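You operate a simulated robot arm through the tools that you are given. There is no shell and no other tool.

The job below is to be done with a simulated robot arm. You get a single attempt, and the scene is never put back.

Task
Press the bush to the card's depth, then put the sleeve in the yellow tray.
Fine: the white sleeve is on the small press's slide; read the card, set the depth dial to it, use the lever, leave the slide out. Where these are worked on the way, their far stop is far enough and under half their travel is too little: press slide.
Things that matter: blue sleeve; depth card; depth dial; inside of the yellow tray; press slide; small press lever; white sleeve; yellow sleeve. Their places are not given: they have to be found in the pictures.

Only the result counts: the job must be done as asked and must still hold three seconds after the hand-in. Knocking over, shifting, dropping, spilling or breaking anything else fails it.

Robot
A 7-joint arm with a fingered hand, fixed in place. Base frame: the origin is on the floor under the middle of its stand, x ahead of it, y to its left, z up; the work surface is at about z = 0.8. Units: m, degrees, N and s.
It reaches about 1.089 m from its shoulder. Its first joint turns from -149.0 to 149.0 degrees. Payload 3.5 kg.
Tool frame: the origin (TCP) lies between the finger pads and is the grasp point; the fingertips stand 0.03 m ahead of it; z points along the fingers, y is the line along which they close. The gripper opens to 0.104 m; its body begins 0.035 m behind the TCP. The gripper is a hand of 4 fingers: y runs from the thumb to the fingers, the wrist lies at [-0.015, -0.11, -0.186] in the tool frame, and closing takes about 1.5 s.
Orientation is told as [roll, pitch, yaw] about the base's x, y, z axes, in that order, counted from this pose: with the fingers straight down and the wrist toward the robot, the tool's x, y and z point along [0, 1, 0], [1, 0, 0] and [0, 0, -1] of the base frame.

Tools
- The arm moves only by the tool nudge_tool. Its argument "rows" is a list that holds one entry, the list of rows, each a list of 7 numbers: the shift along the tool's x, y, z in units of 40 mm (1.0 is 40 mm), then the turn, a rotation vector about the tool's x, y, z in units of 6 degrees (1.0 is 6 degrees), then the finger opening in m, from 0 to 0.104. In form: [[[dx, dy, dz, ax, ay, az, gripper], ...]]. A call has 1 to 20 rows; each row shifts and turns the commanded pose from where the row before left it, along the tool's axes as they then stand. A call with a number of a shift or a turn outside -1 to 1 is refused whole. A row lasts 0.2 s, in which the tool goes at most 0.05 m and 8.6 degrees; a call with a longer step from one row to the next is refused whole, and so is a gripper value outside its range. Where a pose cannot be reached the arm comes as near as it can. A force on the tool above 70 N (or 10 N above the force at the start of the call, whichever is more), or a blocked arm, ends the call early, and 0.2 s more pass. The fingers move at their own pace (about 0.045 m/s each) and stop on an object; they squeeze with about 28 N. The grip force told is the motor's: it shows also when the fingers shut on nothing. Time passes only in rows, and 0.2 s behind the last, so rows that do not move let the fingers close. The reply holds the time, the measured pose of the TCP, the force on the tool along the base axes, the opening and the grip force, in the units named above and with some noise, with the torque about the TCP (base axes, N m) and any sound that the robot's microphone picked up.
- Cameras (640 x 400 px; columns grow to the right, rows downward): "scene" is fixed at [0.2208, -0.5002, 1.5387]; the picture's right is [-0.62, -0.79, 0.00], its down [-0.70, 0.55, -0.46] and it looks along [0.36, -0.28, -0.89] (base axes); focal length 352 px, centre (320, 200). "wrist" rides on the gripper at [0.061, -0.092, -0.13] in the tool frame; the picture's right is [-0.81, 0.28, -0.52], its down [-0.53, -0.71, 0.46] and it looks along [-0.24, 0.64, 0.72] (tool axes); focal length 275 px, centre (320, 200).
- grab_frame(camera): a new picture of that camera. No time passes.
- raise_lower(by): slides the trunk up (or, below 0, down) by that many m; the arm rides with it, the base frame stays. It gives what a move gives, with no picture.
- set_grasp(shape): the hand has 4 fingers and takes this shape, open, in about a second: jaw (thumb against the fingers, like two jaws); tri (thumb and two fingers); tip (a fingertip pinch); poke (one finger out to press); point (the index stretched); flat (the hand flat); cup (the hand cupped); fist (a fist). The gripper value then closes the fingers along that shape, each until it touches; the sizes above hold for jaw. It gives what a move gives, with no picture.
- pixel_to_xyz(camera, pixels): there is no depth. For up to 12 entries [column, row, z] of the newest picture of that camera ("zoom" is the newest enlarged one), the place [x, y] in the base frame at which the ray of that pixel passes the height z, good to about 0.002 m. No time passes.
- inspect(camera, box): a new picture of the part [left, top, right, bottom] of that camera's present view, enlarged. No time passes.
- close_job(): hands the job in; it is judged then, once.

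Leave the gripper open and the arm clear of the work at the hand-in unless told otherwise.

The tools are called as name(argument=value, ...) on one line, values as JSON. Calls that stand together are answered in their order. nudge_tool: Moves the arm, as the interface text tells. Its arguments: {"type":"object","properties":{"rows":{"type":"array","items":{"type":"array","items":{"type":"array","items":{"type":"number"}}}}},"required":["rows"]} The other tools are called the same way: raise_lower (by) moves the trunk up or down; set_grasp (shape) gives the hand a shape; grab_frame (camera) takes a picture; pixel_to_xyz (camera, pixels) gives the place at which the rays of pixels pass given heights; inspect (camera, box) takes an enlarged picture of a part of a camera's view; close_job () hands the job in.

At the start:

```text
t: 0.0
tcp_pos: [0.299, -0.7241, 1.2197]
orientation: [-0.1, 0.0, 0.0]
wrist_force: [-0.4, 0.1, -0.4]
torque: [-0.01, 0.0, -0.04]
gripper_width: 0.1037
finger_force: 0.1
shape: jaw
trunk travel left (down, up): [-0.55, 0.16]
```

scene: 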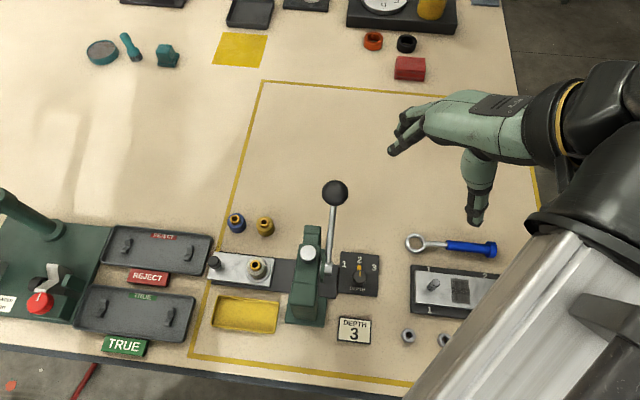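
wrist: 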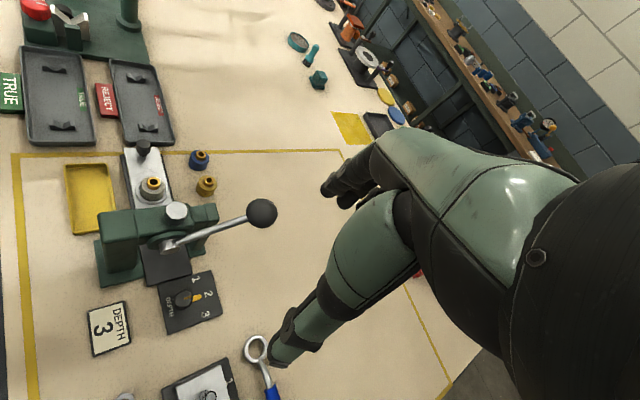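

I see the small press in the middle-bottom of the scene picture: slide with the white sleeve at about (258,268), lever knob at (335,193), depth dial at (359,272), a card reading "DEPTH 3" at (354,330), and the yellow tray at (247,315). I'll enlarge the press area first.

inspect(camera="scene", box=[190, 170, 400, 350])

inspect(camera="wrist", box=[50, 130, 300, 370])

```text
2.22 times, centred on (295, 260) of scene
```

zoom: 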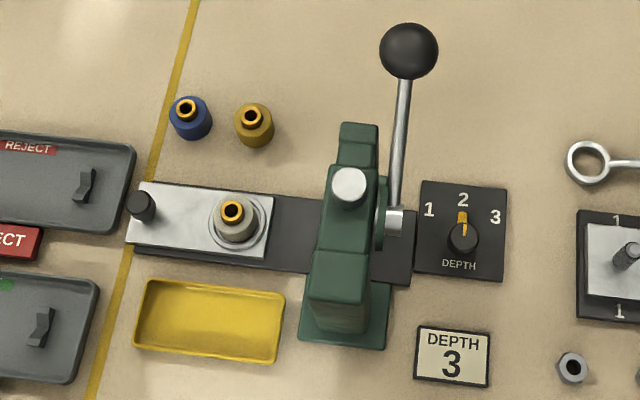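

```text
1.67 times, centred on (175, 250) of wrist
```

zoom: 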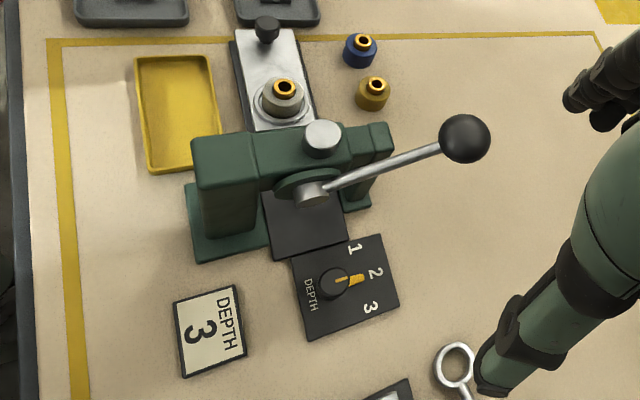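

The card reads 3, and the dial points at 2 now. The white sleeve sits on the slide, which is drawn out toward the left. I'll now compute base coordinates of these points using the scene picture.

pixel_to_xyz(camera="scene", pixels=[[214, 262, 0.84], [257, 267, 0.84], [331, 269, 0.88], [335, 192.5, 1.0], [359.5, 275, 0.82], [246, 315, 0.8], [218, 297, 0.82], [279, 302, 0.82], [275, 334, 0.82], [211, 327, 0.82], [236, 222, 0.83], [265, 226, 0.83]])

pixel_to_xyz(camera="wrist", pixels=[[143, 148, 0.84], [152, 187, 0.84], [168, 244, 0.88], [261, 213, 1.0], [183, 300, 0.82], [92, 200, 0.8], [199, 160, 0.83], [207, 185, 0.83]])

```text
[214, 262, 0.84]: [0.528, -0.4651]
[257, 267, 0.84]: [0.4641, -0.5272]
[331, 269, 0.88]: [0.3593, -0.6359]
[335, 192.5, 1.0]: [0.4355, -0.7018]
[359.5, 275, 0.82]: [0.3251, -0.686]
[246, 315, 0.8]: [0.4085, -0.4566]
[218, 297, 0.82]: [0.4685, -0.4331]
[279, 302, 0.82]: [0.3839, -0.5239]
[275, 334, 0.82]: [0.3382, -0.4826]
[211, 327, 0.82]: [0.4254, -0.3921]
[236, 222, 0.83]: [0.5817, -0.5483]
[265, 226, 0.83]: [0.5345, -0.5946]
```

```text
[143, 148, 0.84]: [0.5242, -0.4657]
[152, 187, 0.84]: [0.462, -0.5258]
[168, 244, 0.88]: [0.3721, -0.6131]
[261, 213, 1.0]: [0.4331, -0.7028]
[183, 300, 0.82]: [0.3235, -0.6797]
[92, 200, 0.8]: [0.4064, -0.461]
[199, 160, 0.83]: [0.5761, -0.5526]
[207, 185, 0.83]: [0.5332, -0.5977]
```

I'll take closer zooms of the dial, slide knob, sleeve, and lever from both cameras so I can triangulate heights.

inspect(camera="scene", box=[320, 240, 400, 290])

inspect(camera="scene", box=[200, 240, 280, 290])

inspect(camera="wrist", box=[140, 265, 236, 325])

inspect(camera="wrist", box=[100, 130, 228, 210])

```text
8.00 times, centred on (360, 265) of scene
```

zoom: 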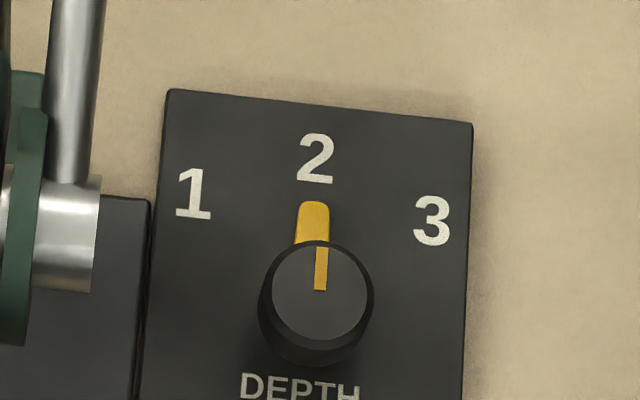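

```text
8.00 times, centred on (240, 265) of scene
```

zoom: 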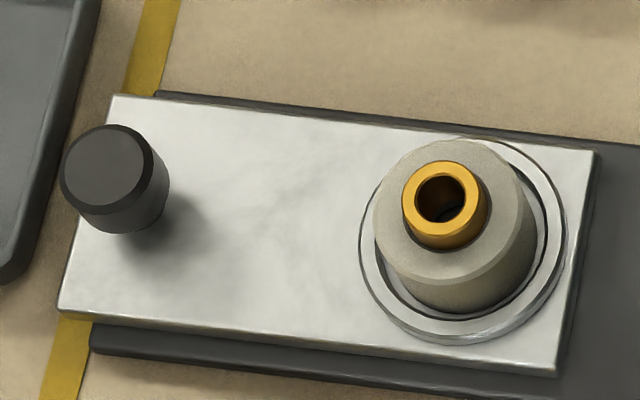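

```text
6.67 times, centred on (188, 295) of wrist
```

zoom: 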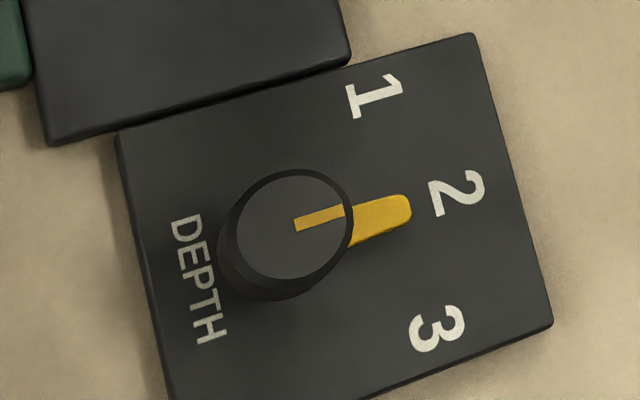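

```text
5.00 times, centred on (164, 170) of wrist
```

zoom: 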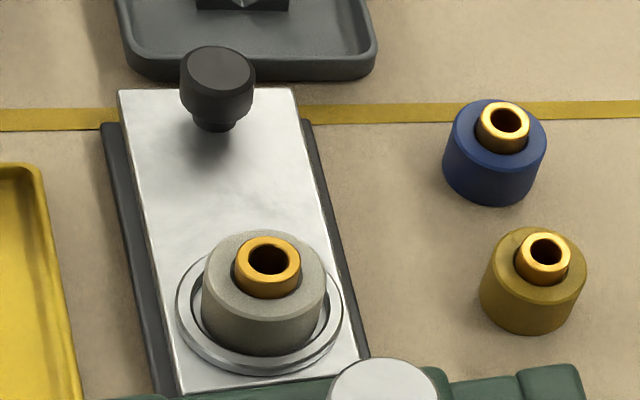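

From the zooms: dial knob top is at scene (359.75,276.6) / wrist (184,298.6); slide knob top scene (212.9,260.75) / wrist (143.2,144.8); bush top scene (255,264.75) / wrist (153.4,181.8). I'll get rays for these and the lever parts from both cameras.

pixel_to_xyz(camera="scene", pixels=[[359.75, 276.6, 0.84], [212.9, 260.75, 0.86], [255, 264.75, 0.86], [308.1, 253.2, 0.95], [328.5, 269.5, 0.95], [335, 192.5, 0.99], [359.25, 258.0, 0.81], [344, 264, 0.81], [374, 267.5, 0.81], [341.2, 251.5, 0.81], [379, 255.6, 0.81], [246, 315, 0.8]])

pixel_to_xyz(camera="wrist", pixels=[[184, 298.6, 0.84], [143.2, 144.8, 0.86], [153.4, 181.8, 0.86], [176.2, 212.3, 0.95], [170.2, 245.2, 0.95], [261, 213, 0.99], [208.3, 294, 0.81], [196, 279, 0.81], [206, 315, 0.81], [211, 270.5, 0.81], [223, 313.5, 0.81]])

```text
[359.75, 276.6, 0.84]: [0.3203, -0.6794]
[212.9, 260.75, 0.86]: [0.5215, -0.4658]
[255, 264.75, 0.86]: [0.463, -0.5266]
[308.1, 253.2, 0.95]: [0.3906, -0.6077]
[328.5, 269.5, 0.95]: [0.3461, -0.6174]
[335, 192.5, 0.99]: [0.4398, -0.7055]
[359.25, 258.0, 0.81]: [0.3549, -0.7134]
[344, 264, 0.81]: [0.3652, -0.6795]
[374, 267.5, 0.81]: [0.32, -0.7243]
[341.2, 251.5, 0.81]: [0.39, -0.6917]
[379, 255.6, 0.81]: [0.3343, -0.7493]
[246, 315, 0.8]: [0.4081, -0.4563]
```

```text
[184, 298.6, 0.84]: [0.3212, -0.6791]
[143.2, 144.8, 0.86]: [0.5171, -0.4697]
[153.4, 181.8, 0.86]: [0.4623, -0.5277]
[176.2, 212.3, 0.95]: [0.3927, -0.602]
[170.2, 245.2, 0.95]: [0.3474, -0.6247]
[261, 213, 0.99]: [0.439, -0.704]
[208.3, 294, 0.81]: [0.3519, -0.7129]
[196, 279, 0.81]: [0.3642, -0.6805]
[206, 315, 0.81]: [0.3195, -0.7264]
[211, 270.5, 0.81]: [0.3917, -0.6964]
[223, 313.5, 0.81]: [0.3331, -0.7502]
```

Triangulated so far: dial knob top ≈ (0.321,-0.679,0.84), slide knob top ≈ (0.528,-0.465,0.846), bush top ≈ (0.464,-0.527,0.856), ram ≈ (0.386,-0.605), lever ball ≈ (0.439,-0.705,0.99). I'll look closely at the hand to know its size before moving near the press.

inspect(camera="scene", box=[370, 60, 562, 240])

inspect(camera="wrist", box=[240, 120, 640, 400])

inspect(camera="scene", box=[280, 170, 376, 330])

inspect(camera="wrist", box=[80, 180, 290, 310])

```text
2.22 times, centred on (466, 150) of scene
```

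zoom: 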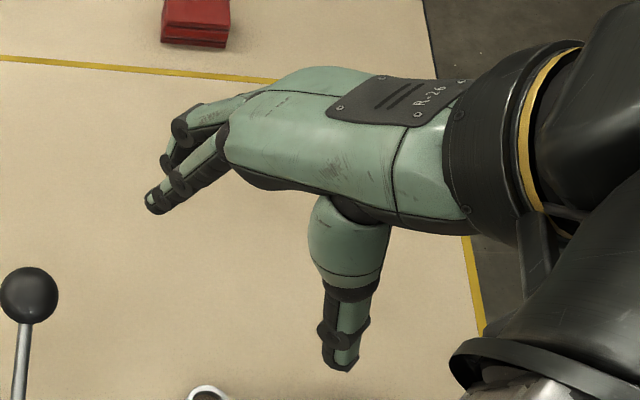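

```text
1.43 times, centred on (440, 260) of wrist
```

zoom: 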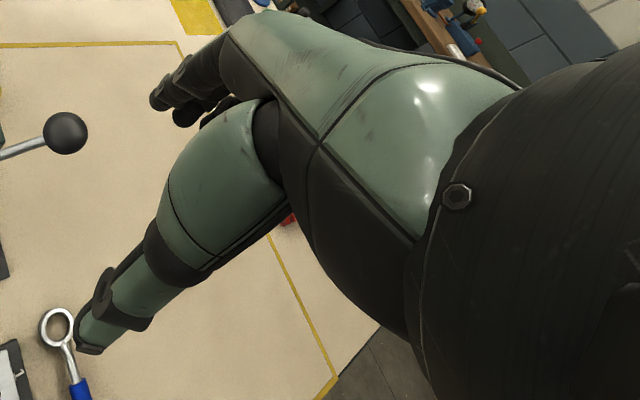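

```text
2.50 times, centred on (328, 250) of scene
```

zoom: 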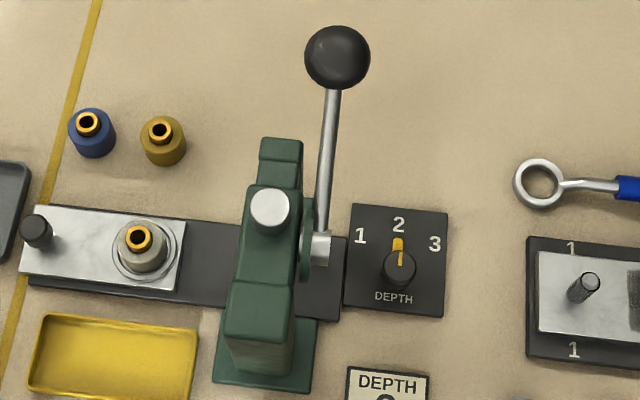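

```text
3.05 times, centred on (185, 245) of wrist
```

zoom: 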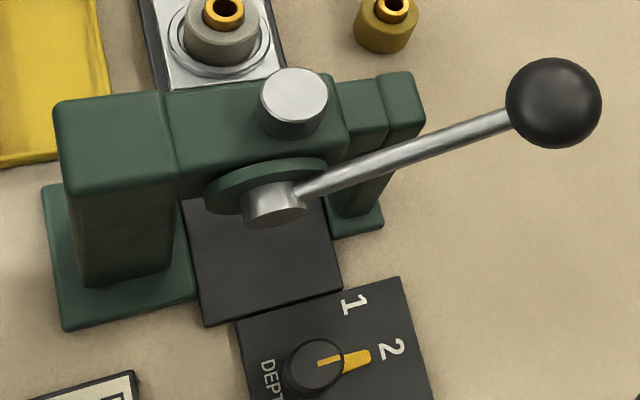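

The hand is about 9 cm wide, so I'll approach the dial with a narrowed opening and keep the fingers away from the lever. First I'll turn the tool to yaw -20 and narrow the fingers to 0.06, high above the table.

nudge_tool(rows=[[[0, 0, 0, 0, 0, 0.8333, 0.06], [0, 0, 0, 0, 0, 0.8333, 0.06], [0, 0, 0, 0, 0, 0.8333, 0.06], [0, 0, 0, 0, 0, 0.8333, 0.06], [0, 0, 0, 0, 0, 0, 0.06]]])

```text
t: 1.2
tcp_pos: [0.2996, -0.7242, 1.2202]
orientation: [0.0, 0.0, -20.0]
wrist_force: [0.4, 0.8, -0.3]
torque: [0.02, 0.02, -0.01]
gripper_width: 0.0606
finger_force: 0.1
shape: jaw
trunk travel left (down, up): [-0.55, 0.16]
```

Yaw is -20. Now I move over the dial at (0.321,-0.679) and down to z≈1.0 to look.

nudge_tool(rows=[[[0.2075, 0.0194, 0.9167, 0, 0, 0, 0.06], [0.2075, 0.0194, 0.9167, 0, 0, 0, 0.06], [0.2075, 0.0194, 0.9167, 0, 0, 0, 0.06], [0.2075, 0.0194, 0.9167, 0, 0, 0, 0.06], [0.2075, 0.0194, 0.9167, 0, 0, 0, 0.06], [0.2075, 0.0194, 0.9167, 0, 0, 0, 0.06], [0, 0, 0, 0, 0, 0, 0.06]]])

grab_frame(camera="scene")

grab_frame(camera="wrist")

```text
t: 2.8
tcp_pos: [0.3186, -0.6799, 1.0006]
orientation: [0.0, 0.0, -19.9]
wrist_force: [-0.6, 0.4, 0.2]
torque: [0.01, -0.01, -0.02]
gripper_width: 0.0603
finger_force: 0.0
shape: jaw
trunk travel left (down, up): [-0.55, 0.16]
```

```text
taken
```

scene: 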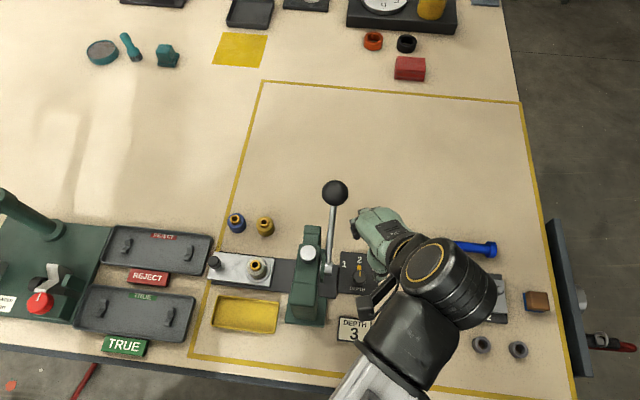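

```text
taken
```

wrist: 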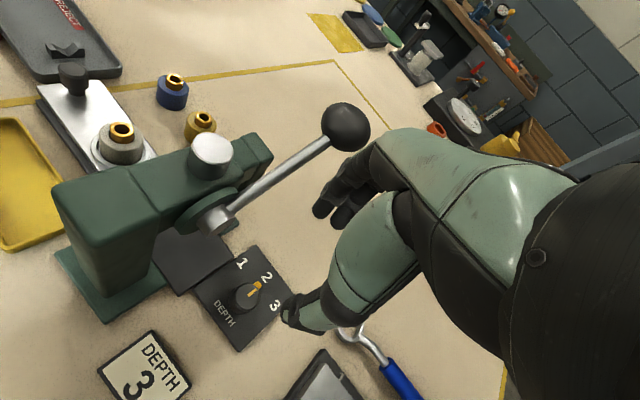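

The hand is above the dial now. Let me zoom both views to check the clearance between the fingers and lever.

inspect(camera="scene", box=[290, 180, 450, 320])

inspect(camera="wrist", box=[160, 80, 420, 360])

```text
2.86 times, centred on (370, 250) of scene
```

zoom: 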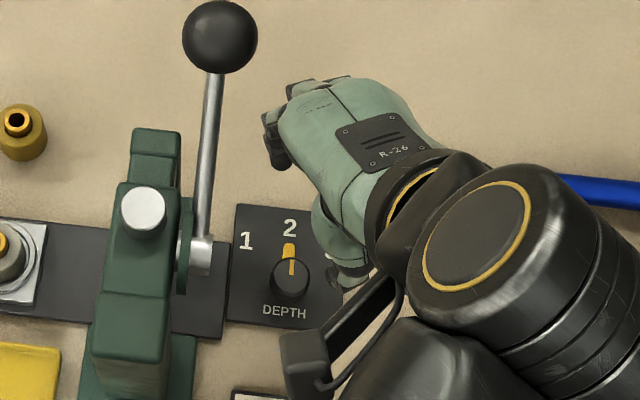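

```text
1.43 times, centred on (290, 220) of wrist
```

zoom: 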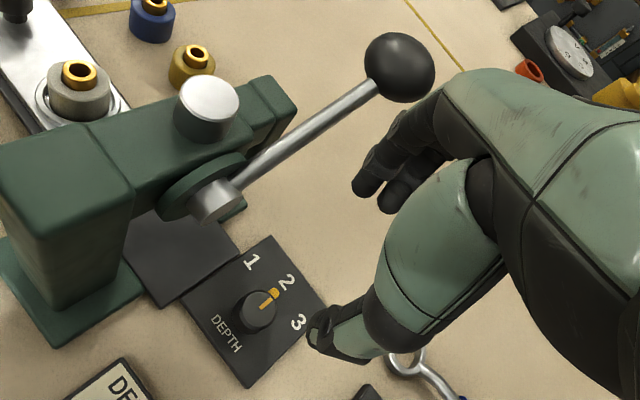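

The camera bracket at scene (385,290) could come near the press when I turn, so I'll measure the press's rear block top height by triangulating its corners.

pixel_to_xyz(camera="scene", pixels=[[314.1, 310.1, 0.95], [317.6, 283.6, 0.95], [308.3, 253, 0.95], [328, 269.2, 0.95], [335, 192.5, 0.99]])

pixel_to_xyz(camera="wrist", pixels=[[95.6, 246.6, 0.95], [158.5, 208.1, 0.95], [212, 150, 0.95], [217, 223, 0.95], [346, 127, 0.99], [247.3, 292, 0.84]])

inspect(camera="wrist", box=[40, 100, 296, 260])

```text
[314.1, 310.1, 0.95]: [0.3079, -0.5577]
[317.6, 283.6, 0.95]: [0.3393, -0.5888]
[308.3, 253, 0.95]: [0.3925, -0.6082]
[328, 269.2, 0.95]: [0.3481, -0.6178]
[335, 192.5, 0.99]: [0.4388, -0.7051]
```

```text
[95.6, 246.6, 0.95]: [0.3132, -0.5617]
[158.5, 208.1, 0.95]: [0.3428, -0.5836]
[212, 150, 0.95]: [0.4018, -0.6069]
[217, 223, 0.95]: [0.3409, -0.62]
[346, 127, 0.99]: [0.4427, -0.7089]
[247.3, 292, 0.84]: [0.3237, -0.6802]
```

```text
2.50 times, centred on (168, 180) of wrist
```

zoom: 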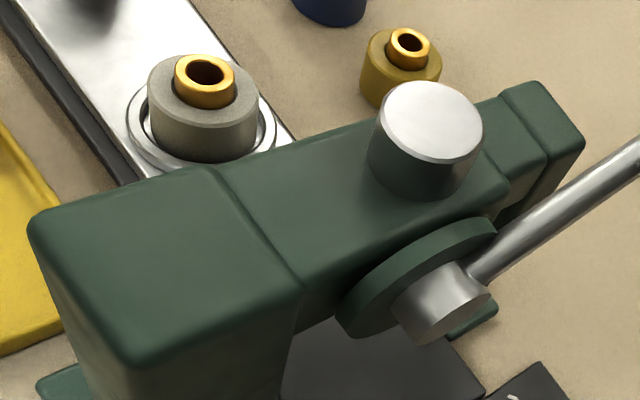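

Press top is around z≈0.96 and its dial-side face is at a≈0.176 in press coordinates. I'll twist the dial in two small bites to keep the camera and fingers clear. First a still row to re-read the pose while narrowing to 0.05.

nudge_tool(rows=[[[0, 0, 0, 0, 0, -0.9, 0.05], [0, 0, 0, 0, 0, -0.9, 0.05], [0, 0, 0, 0, 0, 0, 0.05], [0, 0, 0, 0, 0, 0, 0.05]]])

nudge_tool(rows=[[[0, 0, 0, 0, 0, 0, 0.05]]])

grab_frame(camera="scene")

```text
t: 3.8
tcp_pos: [0.3203, -0.6805, 1.0013]
orientation: [0.0, 0.0, -9.2]
wrist_force: [0.1, 0.1, 0.6]
torque: [0.02, 0.01, 0.02]
gripper_width: 0.0504
finger_force: 0.1
shape: jaw
trunk travel left (down, up): [-0.55, 0.16]
```

```text
t: 4.2
tcp_pos: [0.3199, -0.6804, 1.0]
orientation: [0.1, 0.0, -9.1]
wrist_force: [-0.5, 0.3, -0.1]
torque: [-0.04, 0.01, -0.01]
gripper_width: 0.0505
finger_force: 0.2
shape: jaw
trunk travel left (down, up): [-0.55, 0.16]
```

```text
taken
```

scene: 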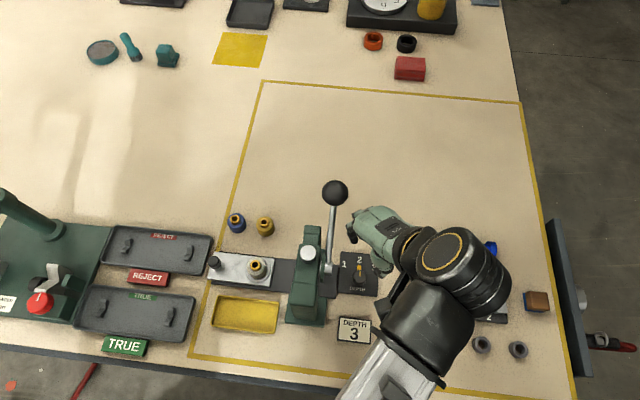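

The TCP is at (0.320,-0.6805), 1.5 mm off the dial axis; I'll correct that and descend to z≈0.90.

nudge_tool(rows=[[[0.03, 0.033, 0.6, 0, 0, 0, 0.05], [0, 0, 0.6, 0, 0, 0, 0.05], [0, 0, 0.6, 0, 0, 0, 0.05], [0, 0, 0.7, 0, 0, 0, 0.05], [0, 0, 0, 0, 0, 0, 0.05]]])

inspect(camera="scene", box=[290, 180, 450, 320])

grab_frame(camera="wrist")

```text
t: 5.4
tcp_pos: [0.322, -0.6785, 0.9]
orientation: [0.0, 0.0, -9.1]
wrist_force: [0.5, 0.3, -0.2]
torque: [0.0, 0.03, 0.02]
gripper_width: 0.0505
finger_force: 0.0
shape: jaw
trunk travel left (down, up): [-0.55, 0.16]
```

```text
2.86 times, centred on (370, 250) of scene
```

zoom: 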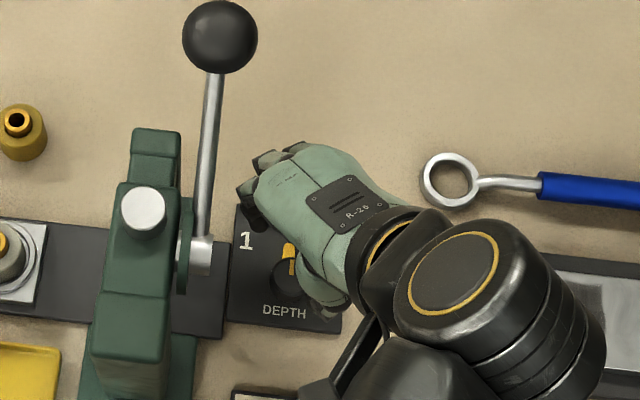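

```text
taken
```

wrist: 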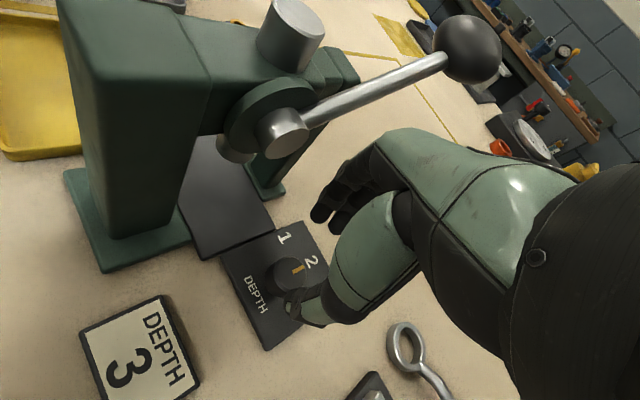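

The hand is clear of the lever. I'll zoom the wrist view to check the knob's alignment with where the TCP axis meets z=0.84 (expected at about pixel (289,271)).

inspect(camera="wrist", box=[230, 210, 358, 290])

pixel_to_xyz(camera="wrist", pixels=[[284, 270, 0.84], [289, 271, 0.84], [332.5, 244, 0.9]])

```text
5.00 times, centred on (294, 250) of wrist
```

zoom: 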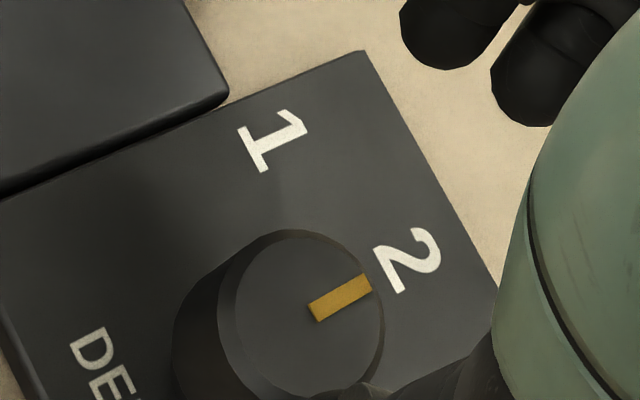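

```text
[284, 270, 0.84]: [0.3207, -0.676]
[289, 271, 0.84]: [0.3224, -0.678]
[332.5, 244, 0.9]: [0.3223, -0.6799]
```

Knob top centre is at wrist (290.4,272.8), within 2 mm of the TCP axis. I'll descend to z≈0.855.

nudge_tool(rows=[[[0, 0, 0.5, 0, 0, 0, 0.05], [0, 0, 0.4, 0, 0, 0, 0.05], [0, 0, 0.225, 0, 0, 0, 0.05], [0, 0, 0, 0, 0, 0, 0.05]]])

inspect(camera="scene", box=[290, 180, 450, 320])

inspect(camera="wrist", box=[200, 120, 456, 280])

```text
t: 6.4
tcp_pos: [0.3211, -0.6782, 0.8556]
orientation: [0.0, -0.1, -9.2]
wrist_force: [0.9, 0.1, 0.1]
torque: [0.02, 0.01, 0.01]
gripper_width: 0.0506
finger_force: 0.1
shape: jaw
trunk travel left (down, up): [-0.55, 0.16]
```

```text
2.86 times, centred on (370, 250) of scene
```

zoom: 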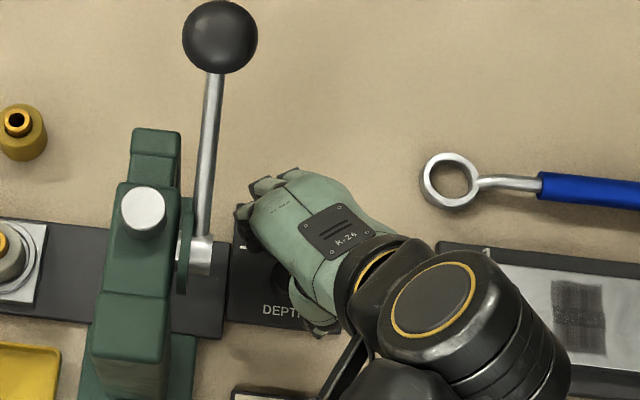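

```text
2.50 times, centred on (328, 200) of wrist
```

zoom: 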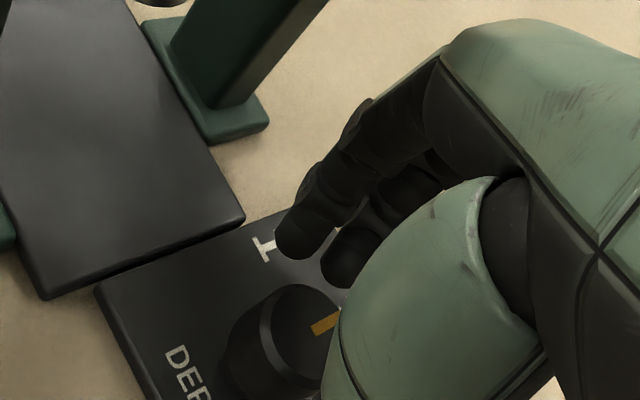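

The knob top is at wrist (320,250), matching the TCP axis. I close the fingers on the knob.

nudge_tool(rows=[[[0, 0, 0, 0, 0, 0, 0.0], [0, 0, 0, 0, 0, 0, 0.0], [0, 0, 0, 0, 0, 0, 0.0], [0, 0, 0, 0, 0, 0, 0.0], [0, 0, 0, 0, 0, 0, 0.0], [0, 0, 0, 0, 0, 0, 0.0]]])

inspect(camera="wrist", box=[200, 120, 456, 280])

```text
t: 7.8
tcp_pos: [0.3211, -0.6765, 0.8553]
orientation: [0.0, -0.1, -9.1]
wrist_force: [-3.1, 1.3, -2.2]
torque: [-0.03, 0.04, 0.01]
gripper_width: 0.0205
finger_force: 28.0
shape: jaw
trunk travel left (down, up): [-0.55, 0.16]
```

```text
2.50 times, centred on (328, 200) of wrist
```

zoom: 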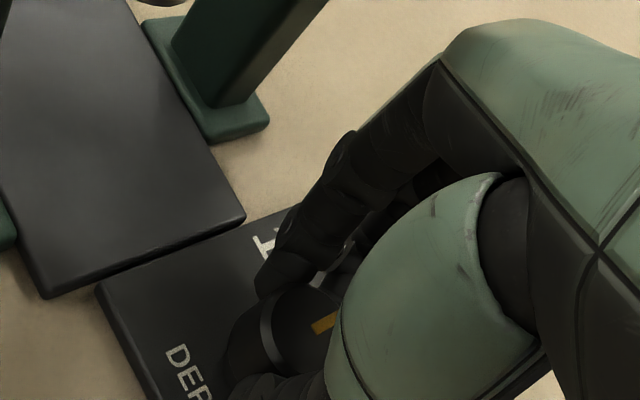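

Gripped (28 N). I now turn 25° clockwise (yaw more negative) slowly.

nudge_tool(rows=[[[0, 0, 0, 0, 0, 0.6, 0.0], [0, 0, 0, 0, 0, 0.6, 0.0], [0, 0, 0, 0, 0, 0.6, 0.0], [0, 0, 0, 0, 0, 0.6, 0.0], [0, 0, 0, 0, 0, 0.6, 0.0], [0, 0, 0, 0, 0, 0.6, 0.0], [0, 0, 0, 0, 0, 0.6, 0.0], [0, 0, 0, 0, 0, 0, 0.0]]])

inspect(camera="wrist", box=[200, 120, 456, 280])

inspect(camera="scene", box=[290, 180, 450, 320])

```text
t: 9.6
tcp_pos: [0.3238, -0.6784, 0.8553]
orientation: [0.1, 0.1, -34.4]
wrist_force: [-6.6, 2.2, 1.9]
torque: [0.06, 0.16, -0.03]
gripper_width: 0.0204
finger_force: 28.1
shape: jaw
trunk travel left (down, up): [-0.55, 0.16]
```

```text
2.50 times, centred on (328, 200) of wrist
```

zoom: 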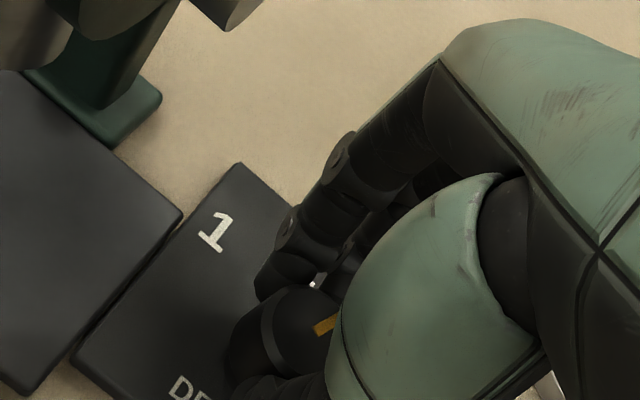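

```text
2.86 times, centred on (370, 250) of scene
```

zoom: 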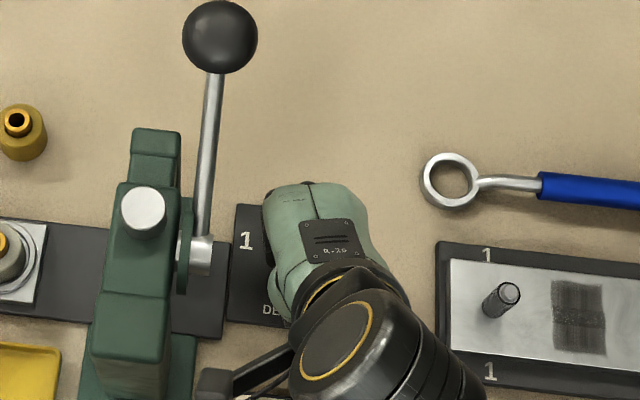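

The knob turned with the hand (pointer fixed relative to the hand). To keep the camera bracket away from the press I'll release, turn back, and regrip for the second bite.

nudge_tool(rows=[[[0, 0, 0, 0, 0, 0, 0.05], [0, 0, 0, 0, 0, 0, 0.05], [0, 0, 0, 0, 0, 0, 0.05], [0, 0, 0, 0, 0, -0.6, 0.05], [0, 0, 0, 0, 0, -0.6, 0.05], [0, 0, 0, 0, 0, -0.6, 0.05], [0, 0, 0, 0, 0, -0.6, 0.05], [0, 0, 0, 0, 0, -0.6, 0.05], [0, 0, 0, 0, 0, -0.6, 0.05], [0, 0, 0, 0, 0, -0.6, 0.05], [0, 0, 0, 0, 0, 0, 0.05]]])

inspect(camera="wrist", box=[200, 120, 456, 280])

inspect(camera="scene", box=[320, 240, 400, 290])

```text
t: 12.0
tcp_pos: [0.3227, -0.679, 0.8549]
orientation: [0.0, 0.0, -9.1]
wrist_force: [0.5, -0.6, -0.7]
torque: [-0.04, -0.06, 0.0]
gripper_width: 0.0493
finger_force: 0.2
shape: jaw
trunk travel left (down, up): [-0.55, 0.16]
```

```text
2.50 times, centred on (328, 200) of wrist
```

zoom: 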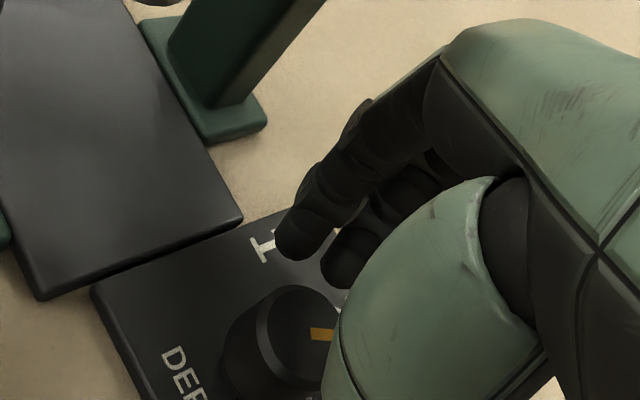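

```text
8.00 times, centred on (360, 265) of scene
```

zoom: 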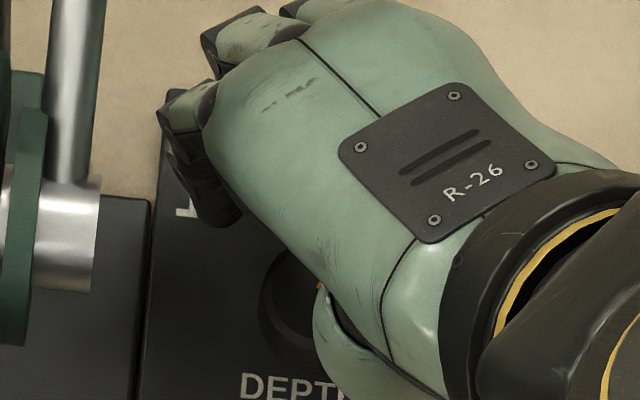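

The pointer moved about 25° toward 3. Now I regrip and turn a further ~21°.

nudge_tool(rows=[[[0, 0, 0, 0, 0, 0, 0.0], [0, 0, 0, 0, 0, 0, 0.0], [0, 0, 0, 0, 0, 0, 0.0], [0, 0, 0, 0, 0, 0, 0.0], [0, 0, 0, 0, 0, 0, 0.0], [0, 0, 0, 0, 0, 0.6, 0.0], [0, 0, 0, 0, 0, 0.6, 0.0], [0, 0, 0, 0, 0, 0.6, 0.0], [0, 0, 0, 0, 0, 0.6, 0.0], [0, 0, 0, 0, 0, 0.6, 0.0], [0, 0, 0, 0, 0, 0.6, 0.0], [0, 0, 0, 0, 0, 0, 0.0], [0, 0, 0, 0, 0, 0, 0.0]]])

inspect(camera="wrist", box=[200, 120, 456, 280])

```text
t: 14.8
tcp_pos: [0.3215, -0.6785, 0.8548]
orientation: [-0.1, 0.0, -30.9]
wrist_force: [-1.8, 0.3, -3.3]
torque: [-0.03, -0.04, 0.07]
gripper_width: 0.02
finger_force: 28.0
shape: jaw
trunk travel left (down, up): [-0.55, 0.16]
```

```text
2.50 times, centred on (328, 200) of wrist
```

zoom: 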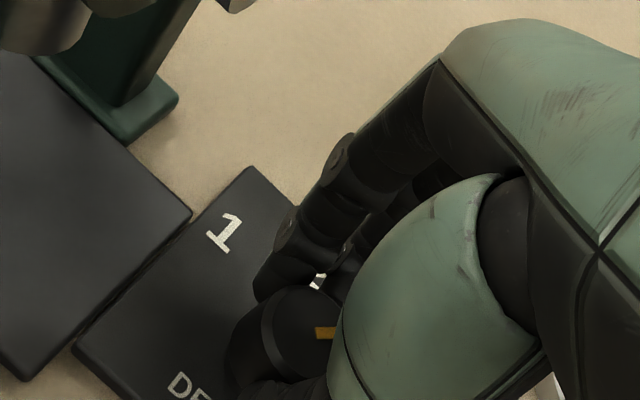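

Turned a further 21.6°. Now I release and rise straight up to view the dial.

nudge_tool(rows=[[[0, 0, 0, 0, 0, 0, 0.06], [0, 0, 0, 0, 0, 0, 0.06], [0, 0, 0, 0, 0, 0, 0.06], [0, 0, 0, 0, 0, 0, 0.06], [0, 0, -0.5, 0, 0, 0, 0.06], [0, 0, -0.8, 0, 0, 0, 0.06], [0, 0, -1, 0, 0, 0, 0.06], [0, 0, -1, 0, 0, 0, 0.06], [0, 0, -1, 0, 0, 0, 0.06], [0, 0, 0, 0, 0, 0, 0.06]]])

inspect(camera="wrist", box=[160, 180, 416, 340])

inspect(camera="scene", box=[320, 240, 400, 290])

```text
t: 17.0
tcp_pos: [0.323, -0.6769, 1.0265]
orientation: [0.0, 0.0, -30.8]
wrist_force: [-0.2, -0.7, -0.5]
torque: [0.0, -0.01, -0.01]
gripper_width: 0.0596
finger_force: 0.0
shape: jaw
trunk travel left (down, up): [-0.55, 0.16]
```

```text
2.50 times, centred on (288, 260) of wrist
```

zoom: 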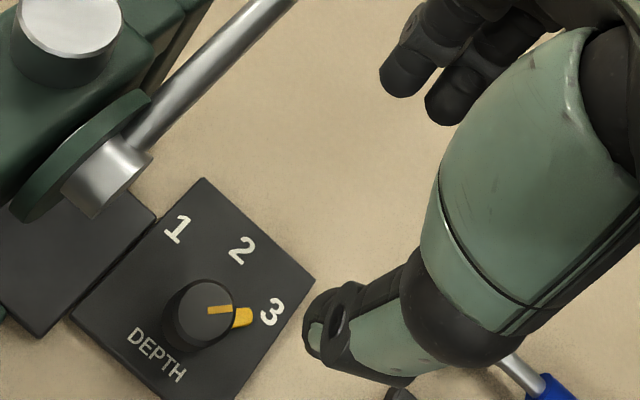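

```text
8.00 times, centred on (360, 265) of scene
```

zoom: 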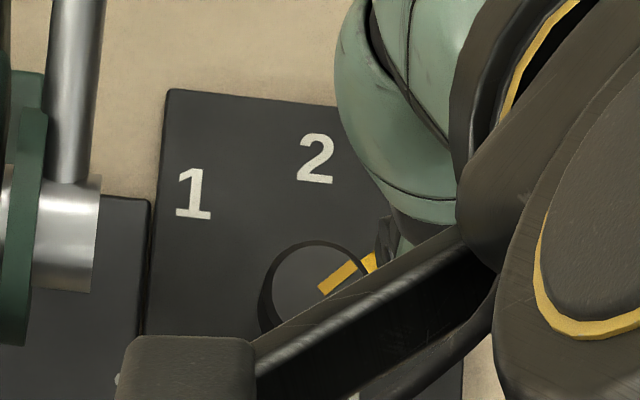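

The dial pointer now points at 3. Next I rise to z≈1.13, turn to yaw -45 (fingers closing across the slide), and travel over to the slide knob at (0.528,-0.465).

nudge_tool(rows=[[[0, 0, -0.85, 0, 0, 0.79, 0.06], [0, 0, -0.85, 0, 0, 0.79, 0.06], [0, 0, -0.85, 0, 0, 0.79, 0.06], [0, 0, 0, 0, 0, 0, 0.06], [0.924, -0.0156, 0, 0, 0, 0, 0.06], [0.924, -0.0156, 0, 0, 0, 0, 0.06], [0.924, -0.0156, 0, 0, 0, 0, 0.06], [0.924, -0.0156, 0, 0, 0, 0, 0.06], [0.924, -0.0156, 0, 0, 0, 0, 0.06], [0.924, -0.0156, 0, 0, 0, 0, 0.06], [0.924, -0.0156, 0, 0, 0, 0, 0.06], [0.924, -0.0156, 0, 0, 0, 0, 0.06], [0, 0, 0, 0, 0, 0, 0.06], [0, 0, 0, 0, 0, 0, 0.06]]])

grab_frame(camera="scene")

grab_frame(camera="wrist")

inspect(camera="scene", box=[320, 240, 400, 290])

```text
t: 20.0
tcp_pos: [0.5288, -0.4663, 1.129]
orientation: [0.0, 0.0, -45.0]
wrist_force: [0.2, -1.2, 0.3]
torque: [0.02, 0.02, -0.01]
gripper_width: 0.0599
finger_force: 0.0
shape: jaw
trunk travel left (down, up): [-0.55, 0.16]
```

```text
taken
```

scene: 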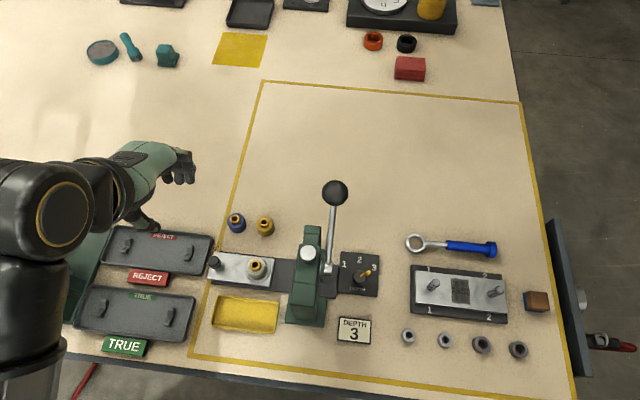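

```text
taken
```

wrist: 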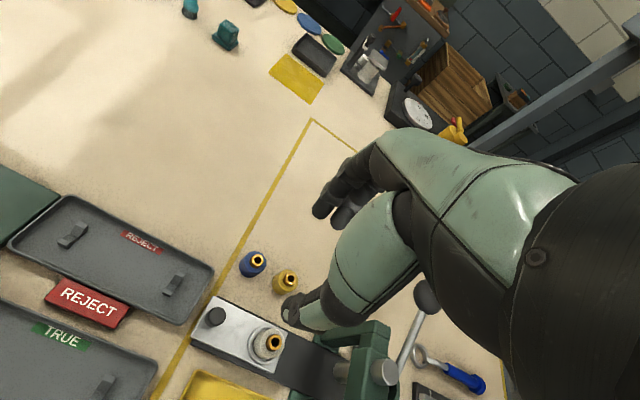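

```text
8.00 times, centred on (360, 265) of scene
```

zoom: 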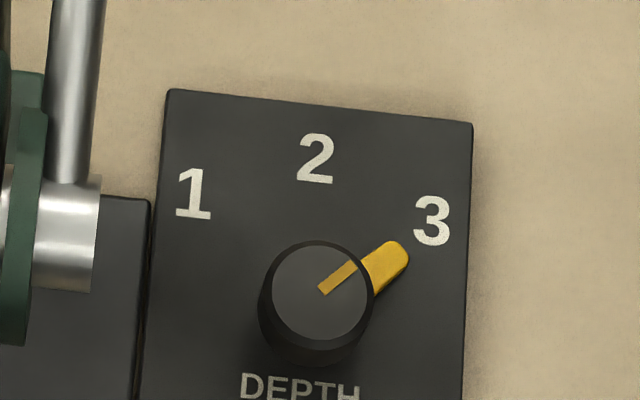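

The dial clearly points at 3. Now I check the slide knob location from the wrist view (knob top at ~(216,315)).

inspect(camera="wrist", box=[170, 280, 330, 380])

pixel_to_xyz(camera="wrist", pixels=[[216, 314, 0.846], [274, 342, 0.856], [258, 258, 0.85], [290, 278, 0.85]])

```text
4.00 times, centred on (250, 330) of wrist
```

zoom: 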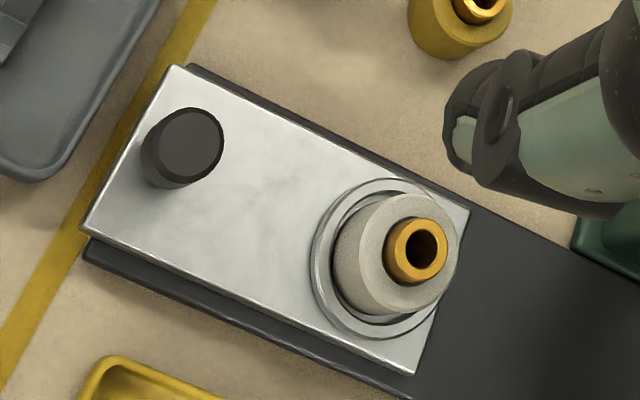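

```text
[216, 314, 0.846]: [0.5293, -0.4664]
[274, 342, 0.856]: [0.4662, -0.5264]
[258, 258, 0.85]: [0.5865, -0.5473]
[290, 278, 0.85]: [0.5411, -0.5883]
```

The knob is right below the TCP (≈(0.528,-0.467)). I descend to z≈0.90.

nudge_tool(rows=[[[0, 0, 0.95, 0, 0, 0, 0.05], [0, 0, 0.95, 0, 0, 0, 0.05], [0, 0, 0.95, 0, 0, 0, 0.05], [0, 0, 0.95, 0, 0, 0, 0.05], [0, 0, 0.95, 0, 0, 0, 0.05], [0, 0, 0.95, 0, 0, 0, 0.05], [0, 0, 0, 0, 0, 0, 0.05]]])

grab_frame(camera="scene")

inspect(camera="wrist", box=[200, 160, 360, 320])

```text
t: 21.6
tcp_pos: [0.5265, -0.4651, 0.8991]
orientation: [0.0, 0.0, -44.9]
wrist_force: [1.3, 0.0, 0.3]
torque: [-0.01, -0.02, -0.01]
gripper_width: 0.0504
finger_force: 0.2
shape: jaw
trunk travel left (down, up): [-0.55, 0.16]
```

```text
taken
```

scene: 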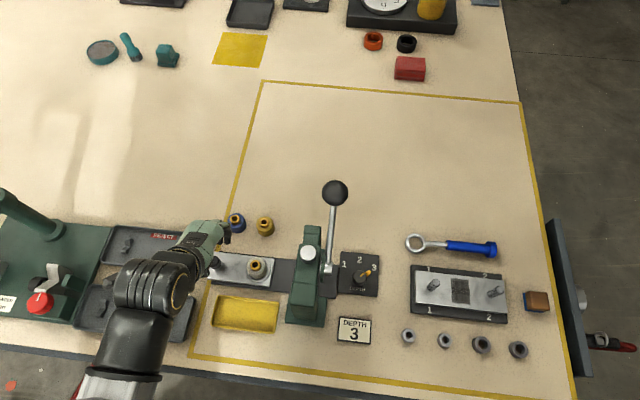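

```text
2.50 times, centred on (280, 240) of wrist
```

zoom: 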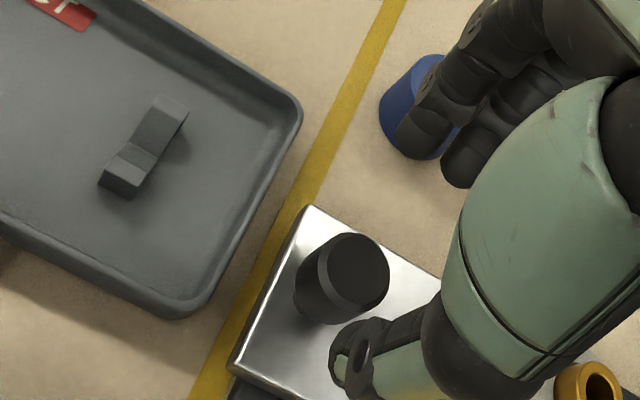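

I check the clearance between the fingers and the blue sleeve from the scene view.

inspect(camera="scene", box=[160, 200, 288, 280])

```text
5.00 times, centred on (224, 240) of scene
```

zoom: 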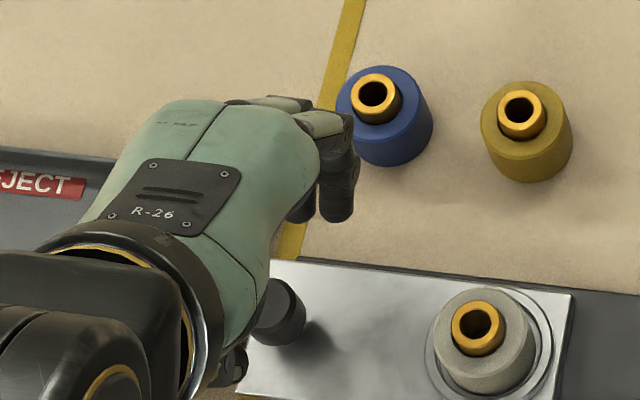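

Clear: fingertips will come down about 3–4 cm from the blue sleeve. The knob top (wrist (295,268)) matches the TCP axis. I descend to z≈0.855 and close on the knob.

nudge_tool(rows=[[[0, 0, 0.5, 0, 0, 0, 0.05], [0, 0, 0.4, 0, 0, 0, 0.05], [0, 0, 0.2, 0, 0, 0, 0.05], [0, 0, 0, 0, 0, 0, 0.05]]])

inspect(camera="wrist", box=[200, 140, 456, 300])

inspect(camera="scene", box=[160, 200, 288, 280])

```text
t: 22.6
tcp_pos: [0.5278, -0.4657, 0.8559]
orientation: [0.0, 0.0, -44.9]
wrist_force: [0.0, 0.0, 0.9]
torque: [0.01, 0.0, 0.03]
gripper_width: 0.0506
finger_force: 0.0
shape: jaw
trunk travel left (down, up): [-0.55, 0.16]
```

```text
2.50 times, centred on (328, 220) of wrist
```

zoom: 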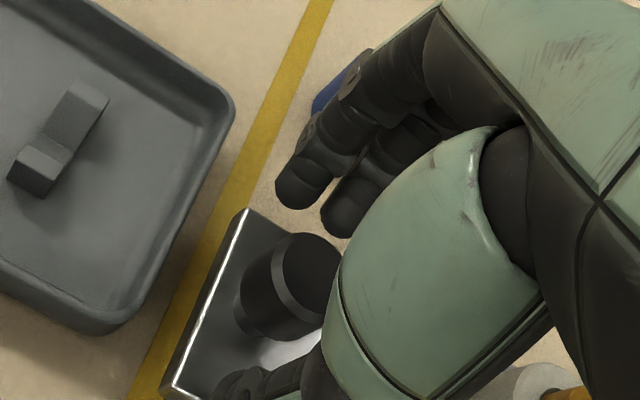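

```text
5.00 times, centred on (224, 240) of scene
```

zoom: 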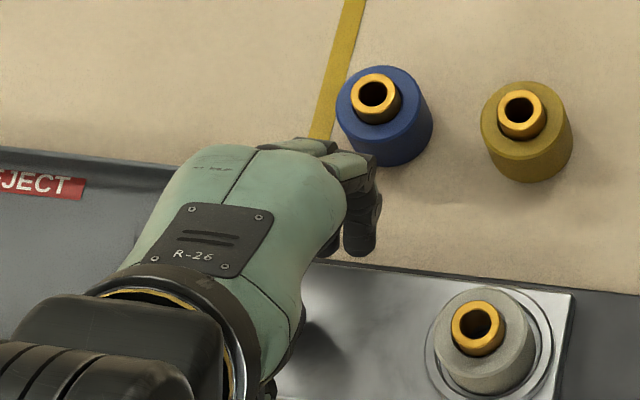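

Clearances hold (knuckles reach b≈0.735 while the sleeves start at b≈0.78). I close on the slide knob.

nudge_tool(rows=[[[0, 0, 0, 0, 0, 0, 0.0], [0, 0, 0, 0, 0, 0, 0.0], [0, 0, 0, 0, 0, 0, 0.0], [0, 0, 0, 0, 0, 0, 0.0], [0, 0, 0, 0, 0, 0, 0.0], [0, 0, 0, 0, 0, 0, 0.0]]])

```text
t: 24.0
tcp_pos: [0.5268, -0.4656, 0.8571]
orientation: [0.0, 0.0, -45.1]
wrist_force: [-2.3, 3.4, -3.0]
torque: [0.05, 0.04, -0.06]
gripper_width: 0.016
finger_force: 28.8
shape: jaw
trunk travel left (down, up): [-0.55, 0.16]
```

Gripped. I push the slide inward along tool -x (base (-0.707,-0.707)) by 0.095 m slowly first.

nudge_tool(rows=[[[-0.2, 0, 0, 0, 0, 0, 0.0], [-0.3, 0, 0, 0, 0, 0, 0.0], [-0.3, 0, 0, 0, 0, 0, 0.0], [-0.3, 0, 0, 0, 0, 0, 0.0], [-0.3, 0, 0, 0, 0, 0, 0.0], [-0.3, 0, 0, 0, 0, 0, 0.0], [-0.3, 0, 0, 0, 0, 0, 0.0], [-0.3, 0, 0, 0, 0, 0, 0.0], [0, 0, 0, 0, 0, 0, 0.0]]])

grab_frame(camera="scene")

inspect(camera="scene", box=[200, 200, 360, 300])

```text
t: 26.0
tcp_pos: [0.4617, -0.5314, 0.858]
orientation: [0.1, 0.0, -45.0]
wrist_force: [-4.1, 3.2, -3.0]
torque: [0.05, 0.03, -0.02]
gripper_width: 0.016
finger_force: 27.6
shape: jaw
trunk travel left (down, up): [-0.55, 0.16]
```

```text
taken
```

scene: 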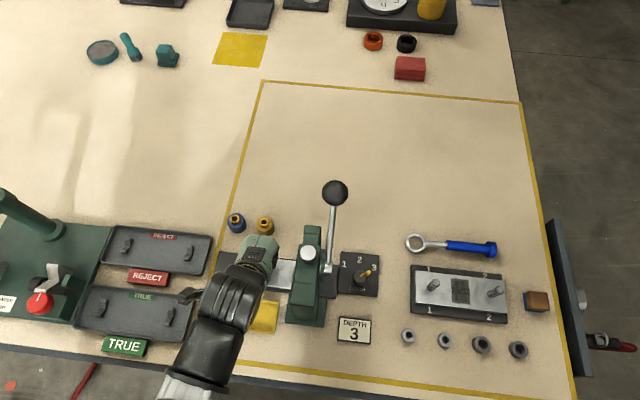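

```text
4.00 times, centred on (280, 250) of scene
```

zoom: 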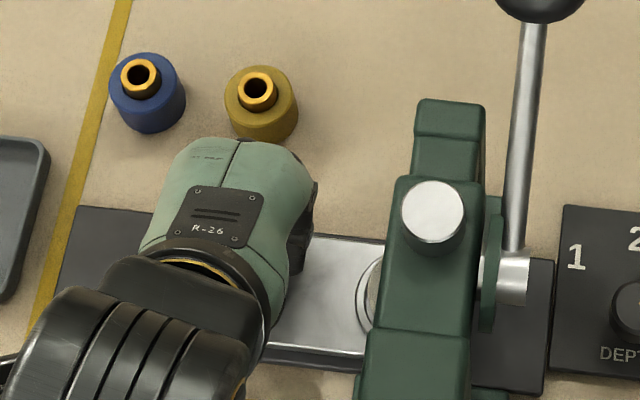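

The slide is moving in with the sleeve going under the ram. I continue in small steps toward the far stop.

nudge_tool(rows=[[[-0.12, 0, 0, 0, 0, 0, 0.0], [-0.12, 0, 0, 0, 0, 0, 0.0], [-0.12, 0, 0, 0, 0, 0, 0.0], [-0.12, 0, 0, 0, 0, 0, 0.0], [0, 0, 0, 0, 0, 0, 0.0]]])

inspect(camera="scene", box=[200, 200, 360, 300])

```text
t: 27.2
tcp_pos: [0.4506, -0.5449, 0.8563]
orientation: [0.0, 0.1, -45.0]
wrist_force: [-0.5, 7.7, -4.5]
torque: [0.14, -0.05, 0.03]
gripper_width: 0.0161
finger_force: 27.5
shape: jaw
trunk travel left (down, up): [-0.55, 0.16]
```

```text
4.00 times, centred on (280, 250) of scene
```

zoom: 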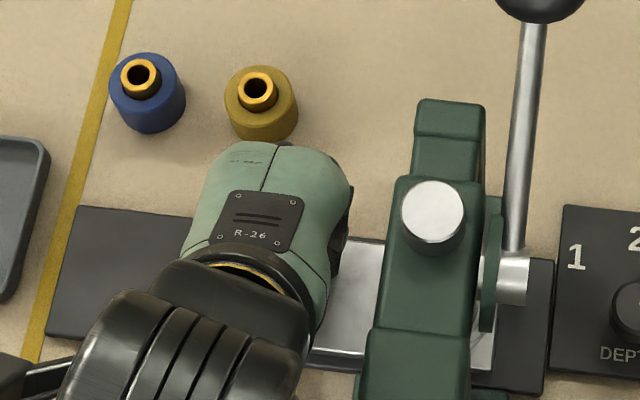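

Travel is now 0.110 m with force rising to about 5 N back; I press slightly further to confirm the stop.

nudge_tool(rows=[[[-0.1, 0, 0, 0, 0, 0, 0.0], [-0.1, 0, 0, 0, 0, 0, 0.0], [0, 0, 0, 0, 0, 0, 0.0]]])

```text
t: 28.0
tcp_pos: [0.4445, -0.548, 0.8571]
orientation: [0.0, -0.1, -44.9]
wrist_force: [10.7, 21.5, -0.5]
torque: [0.43, -0.3, 0.11]
gripper_width: 0.0153
finger_force: 28.0
shape: jaw
trunk travel left (down, up): [-0.55, 0.16]
```

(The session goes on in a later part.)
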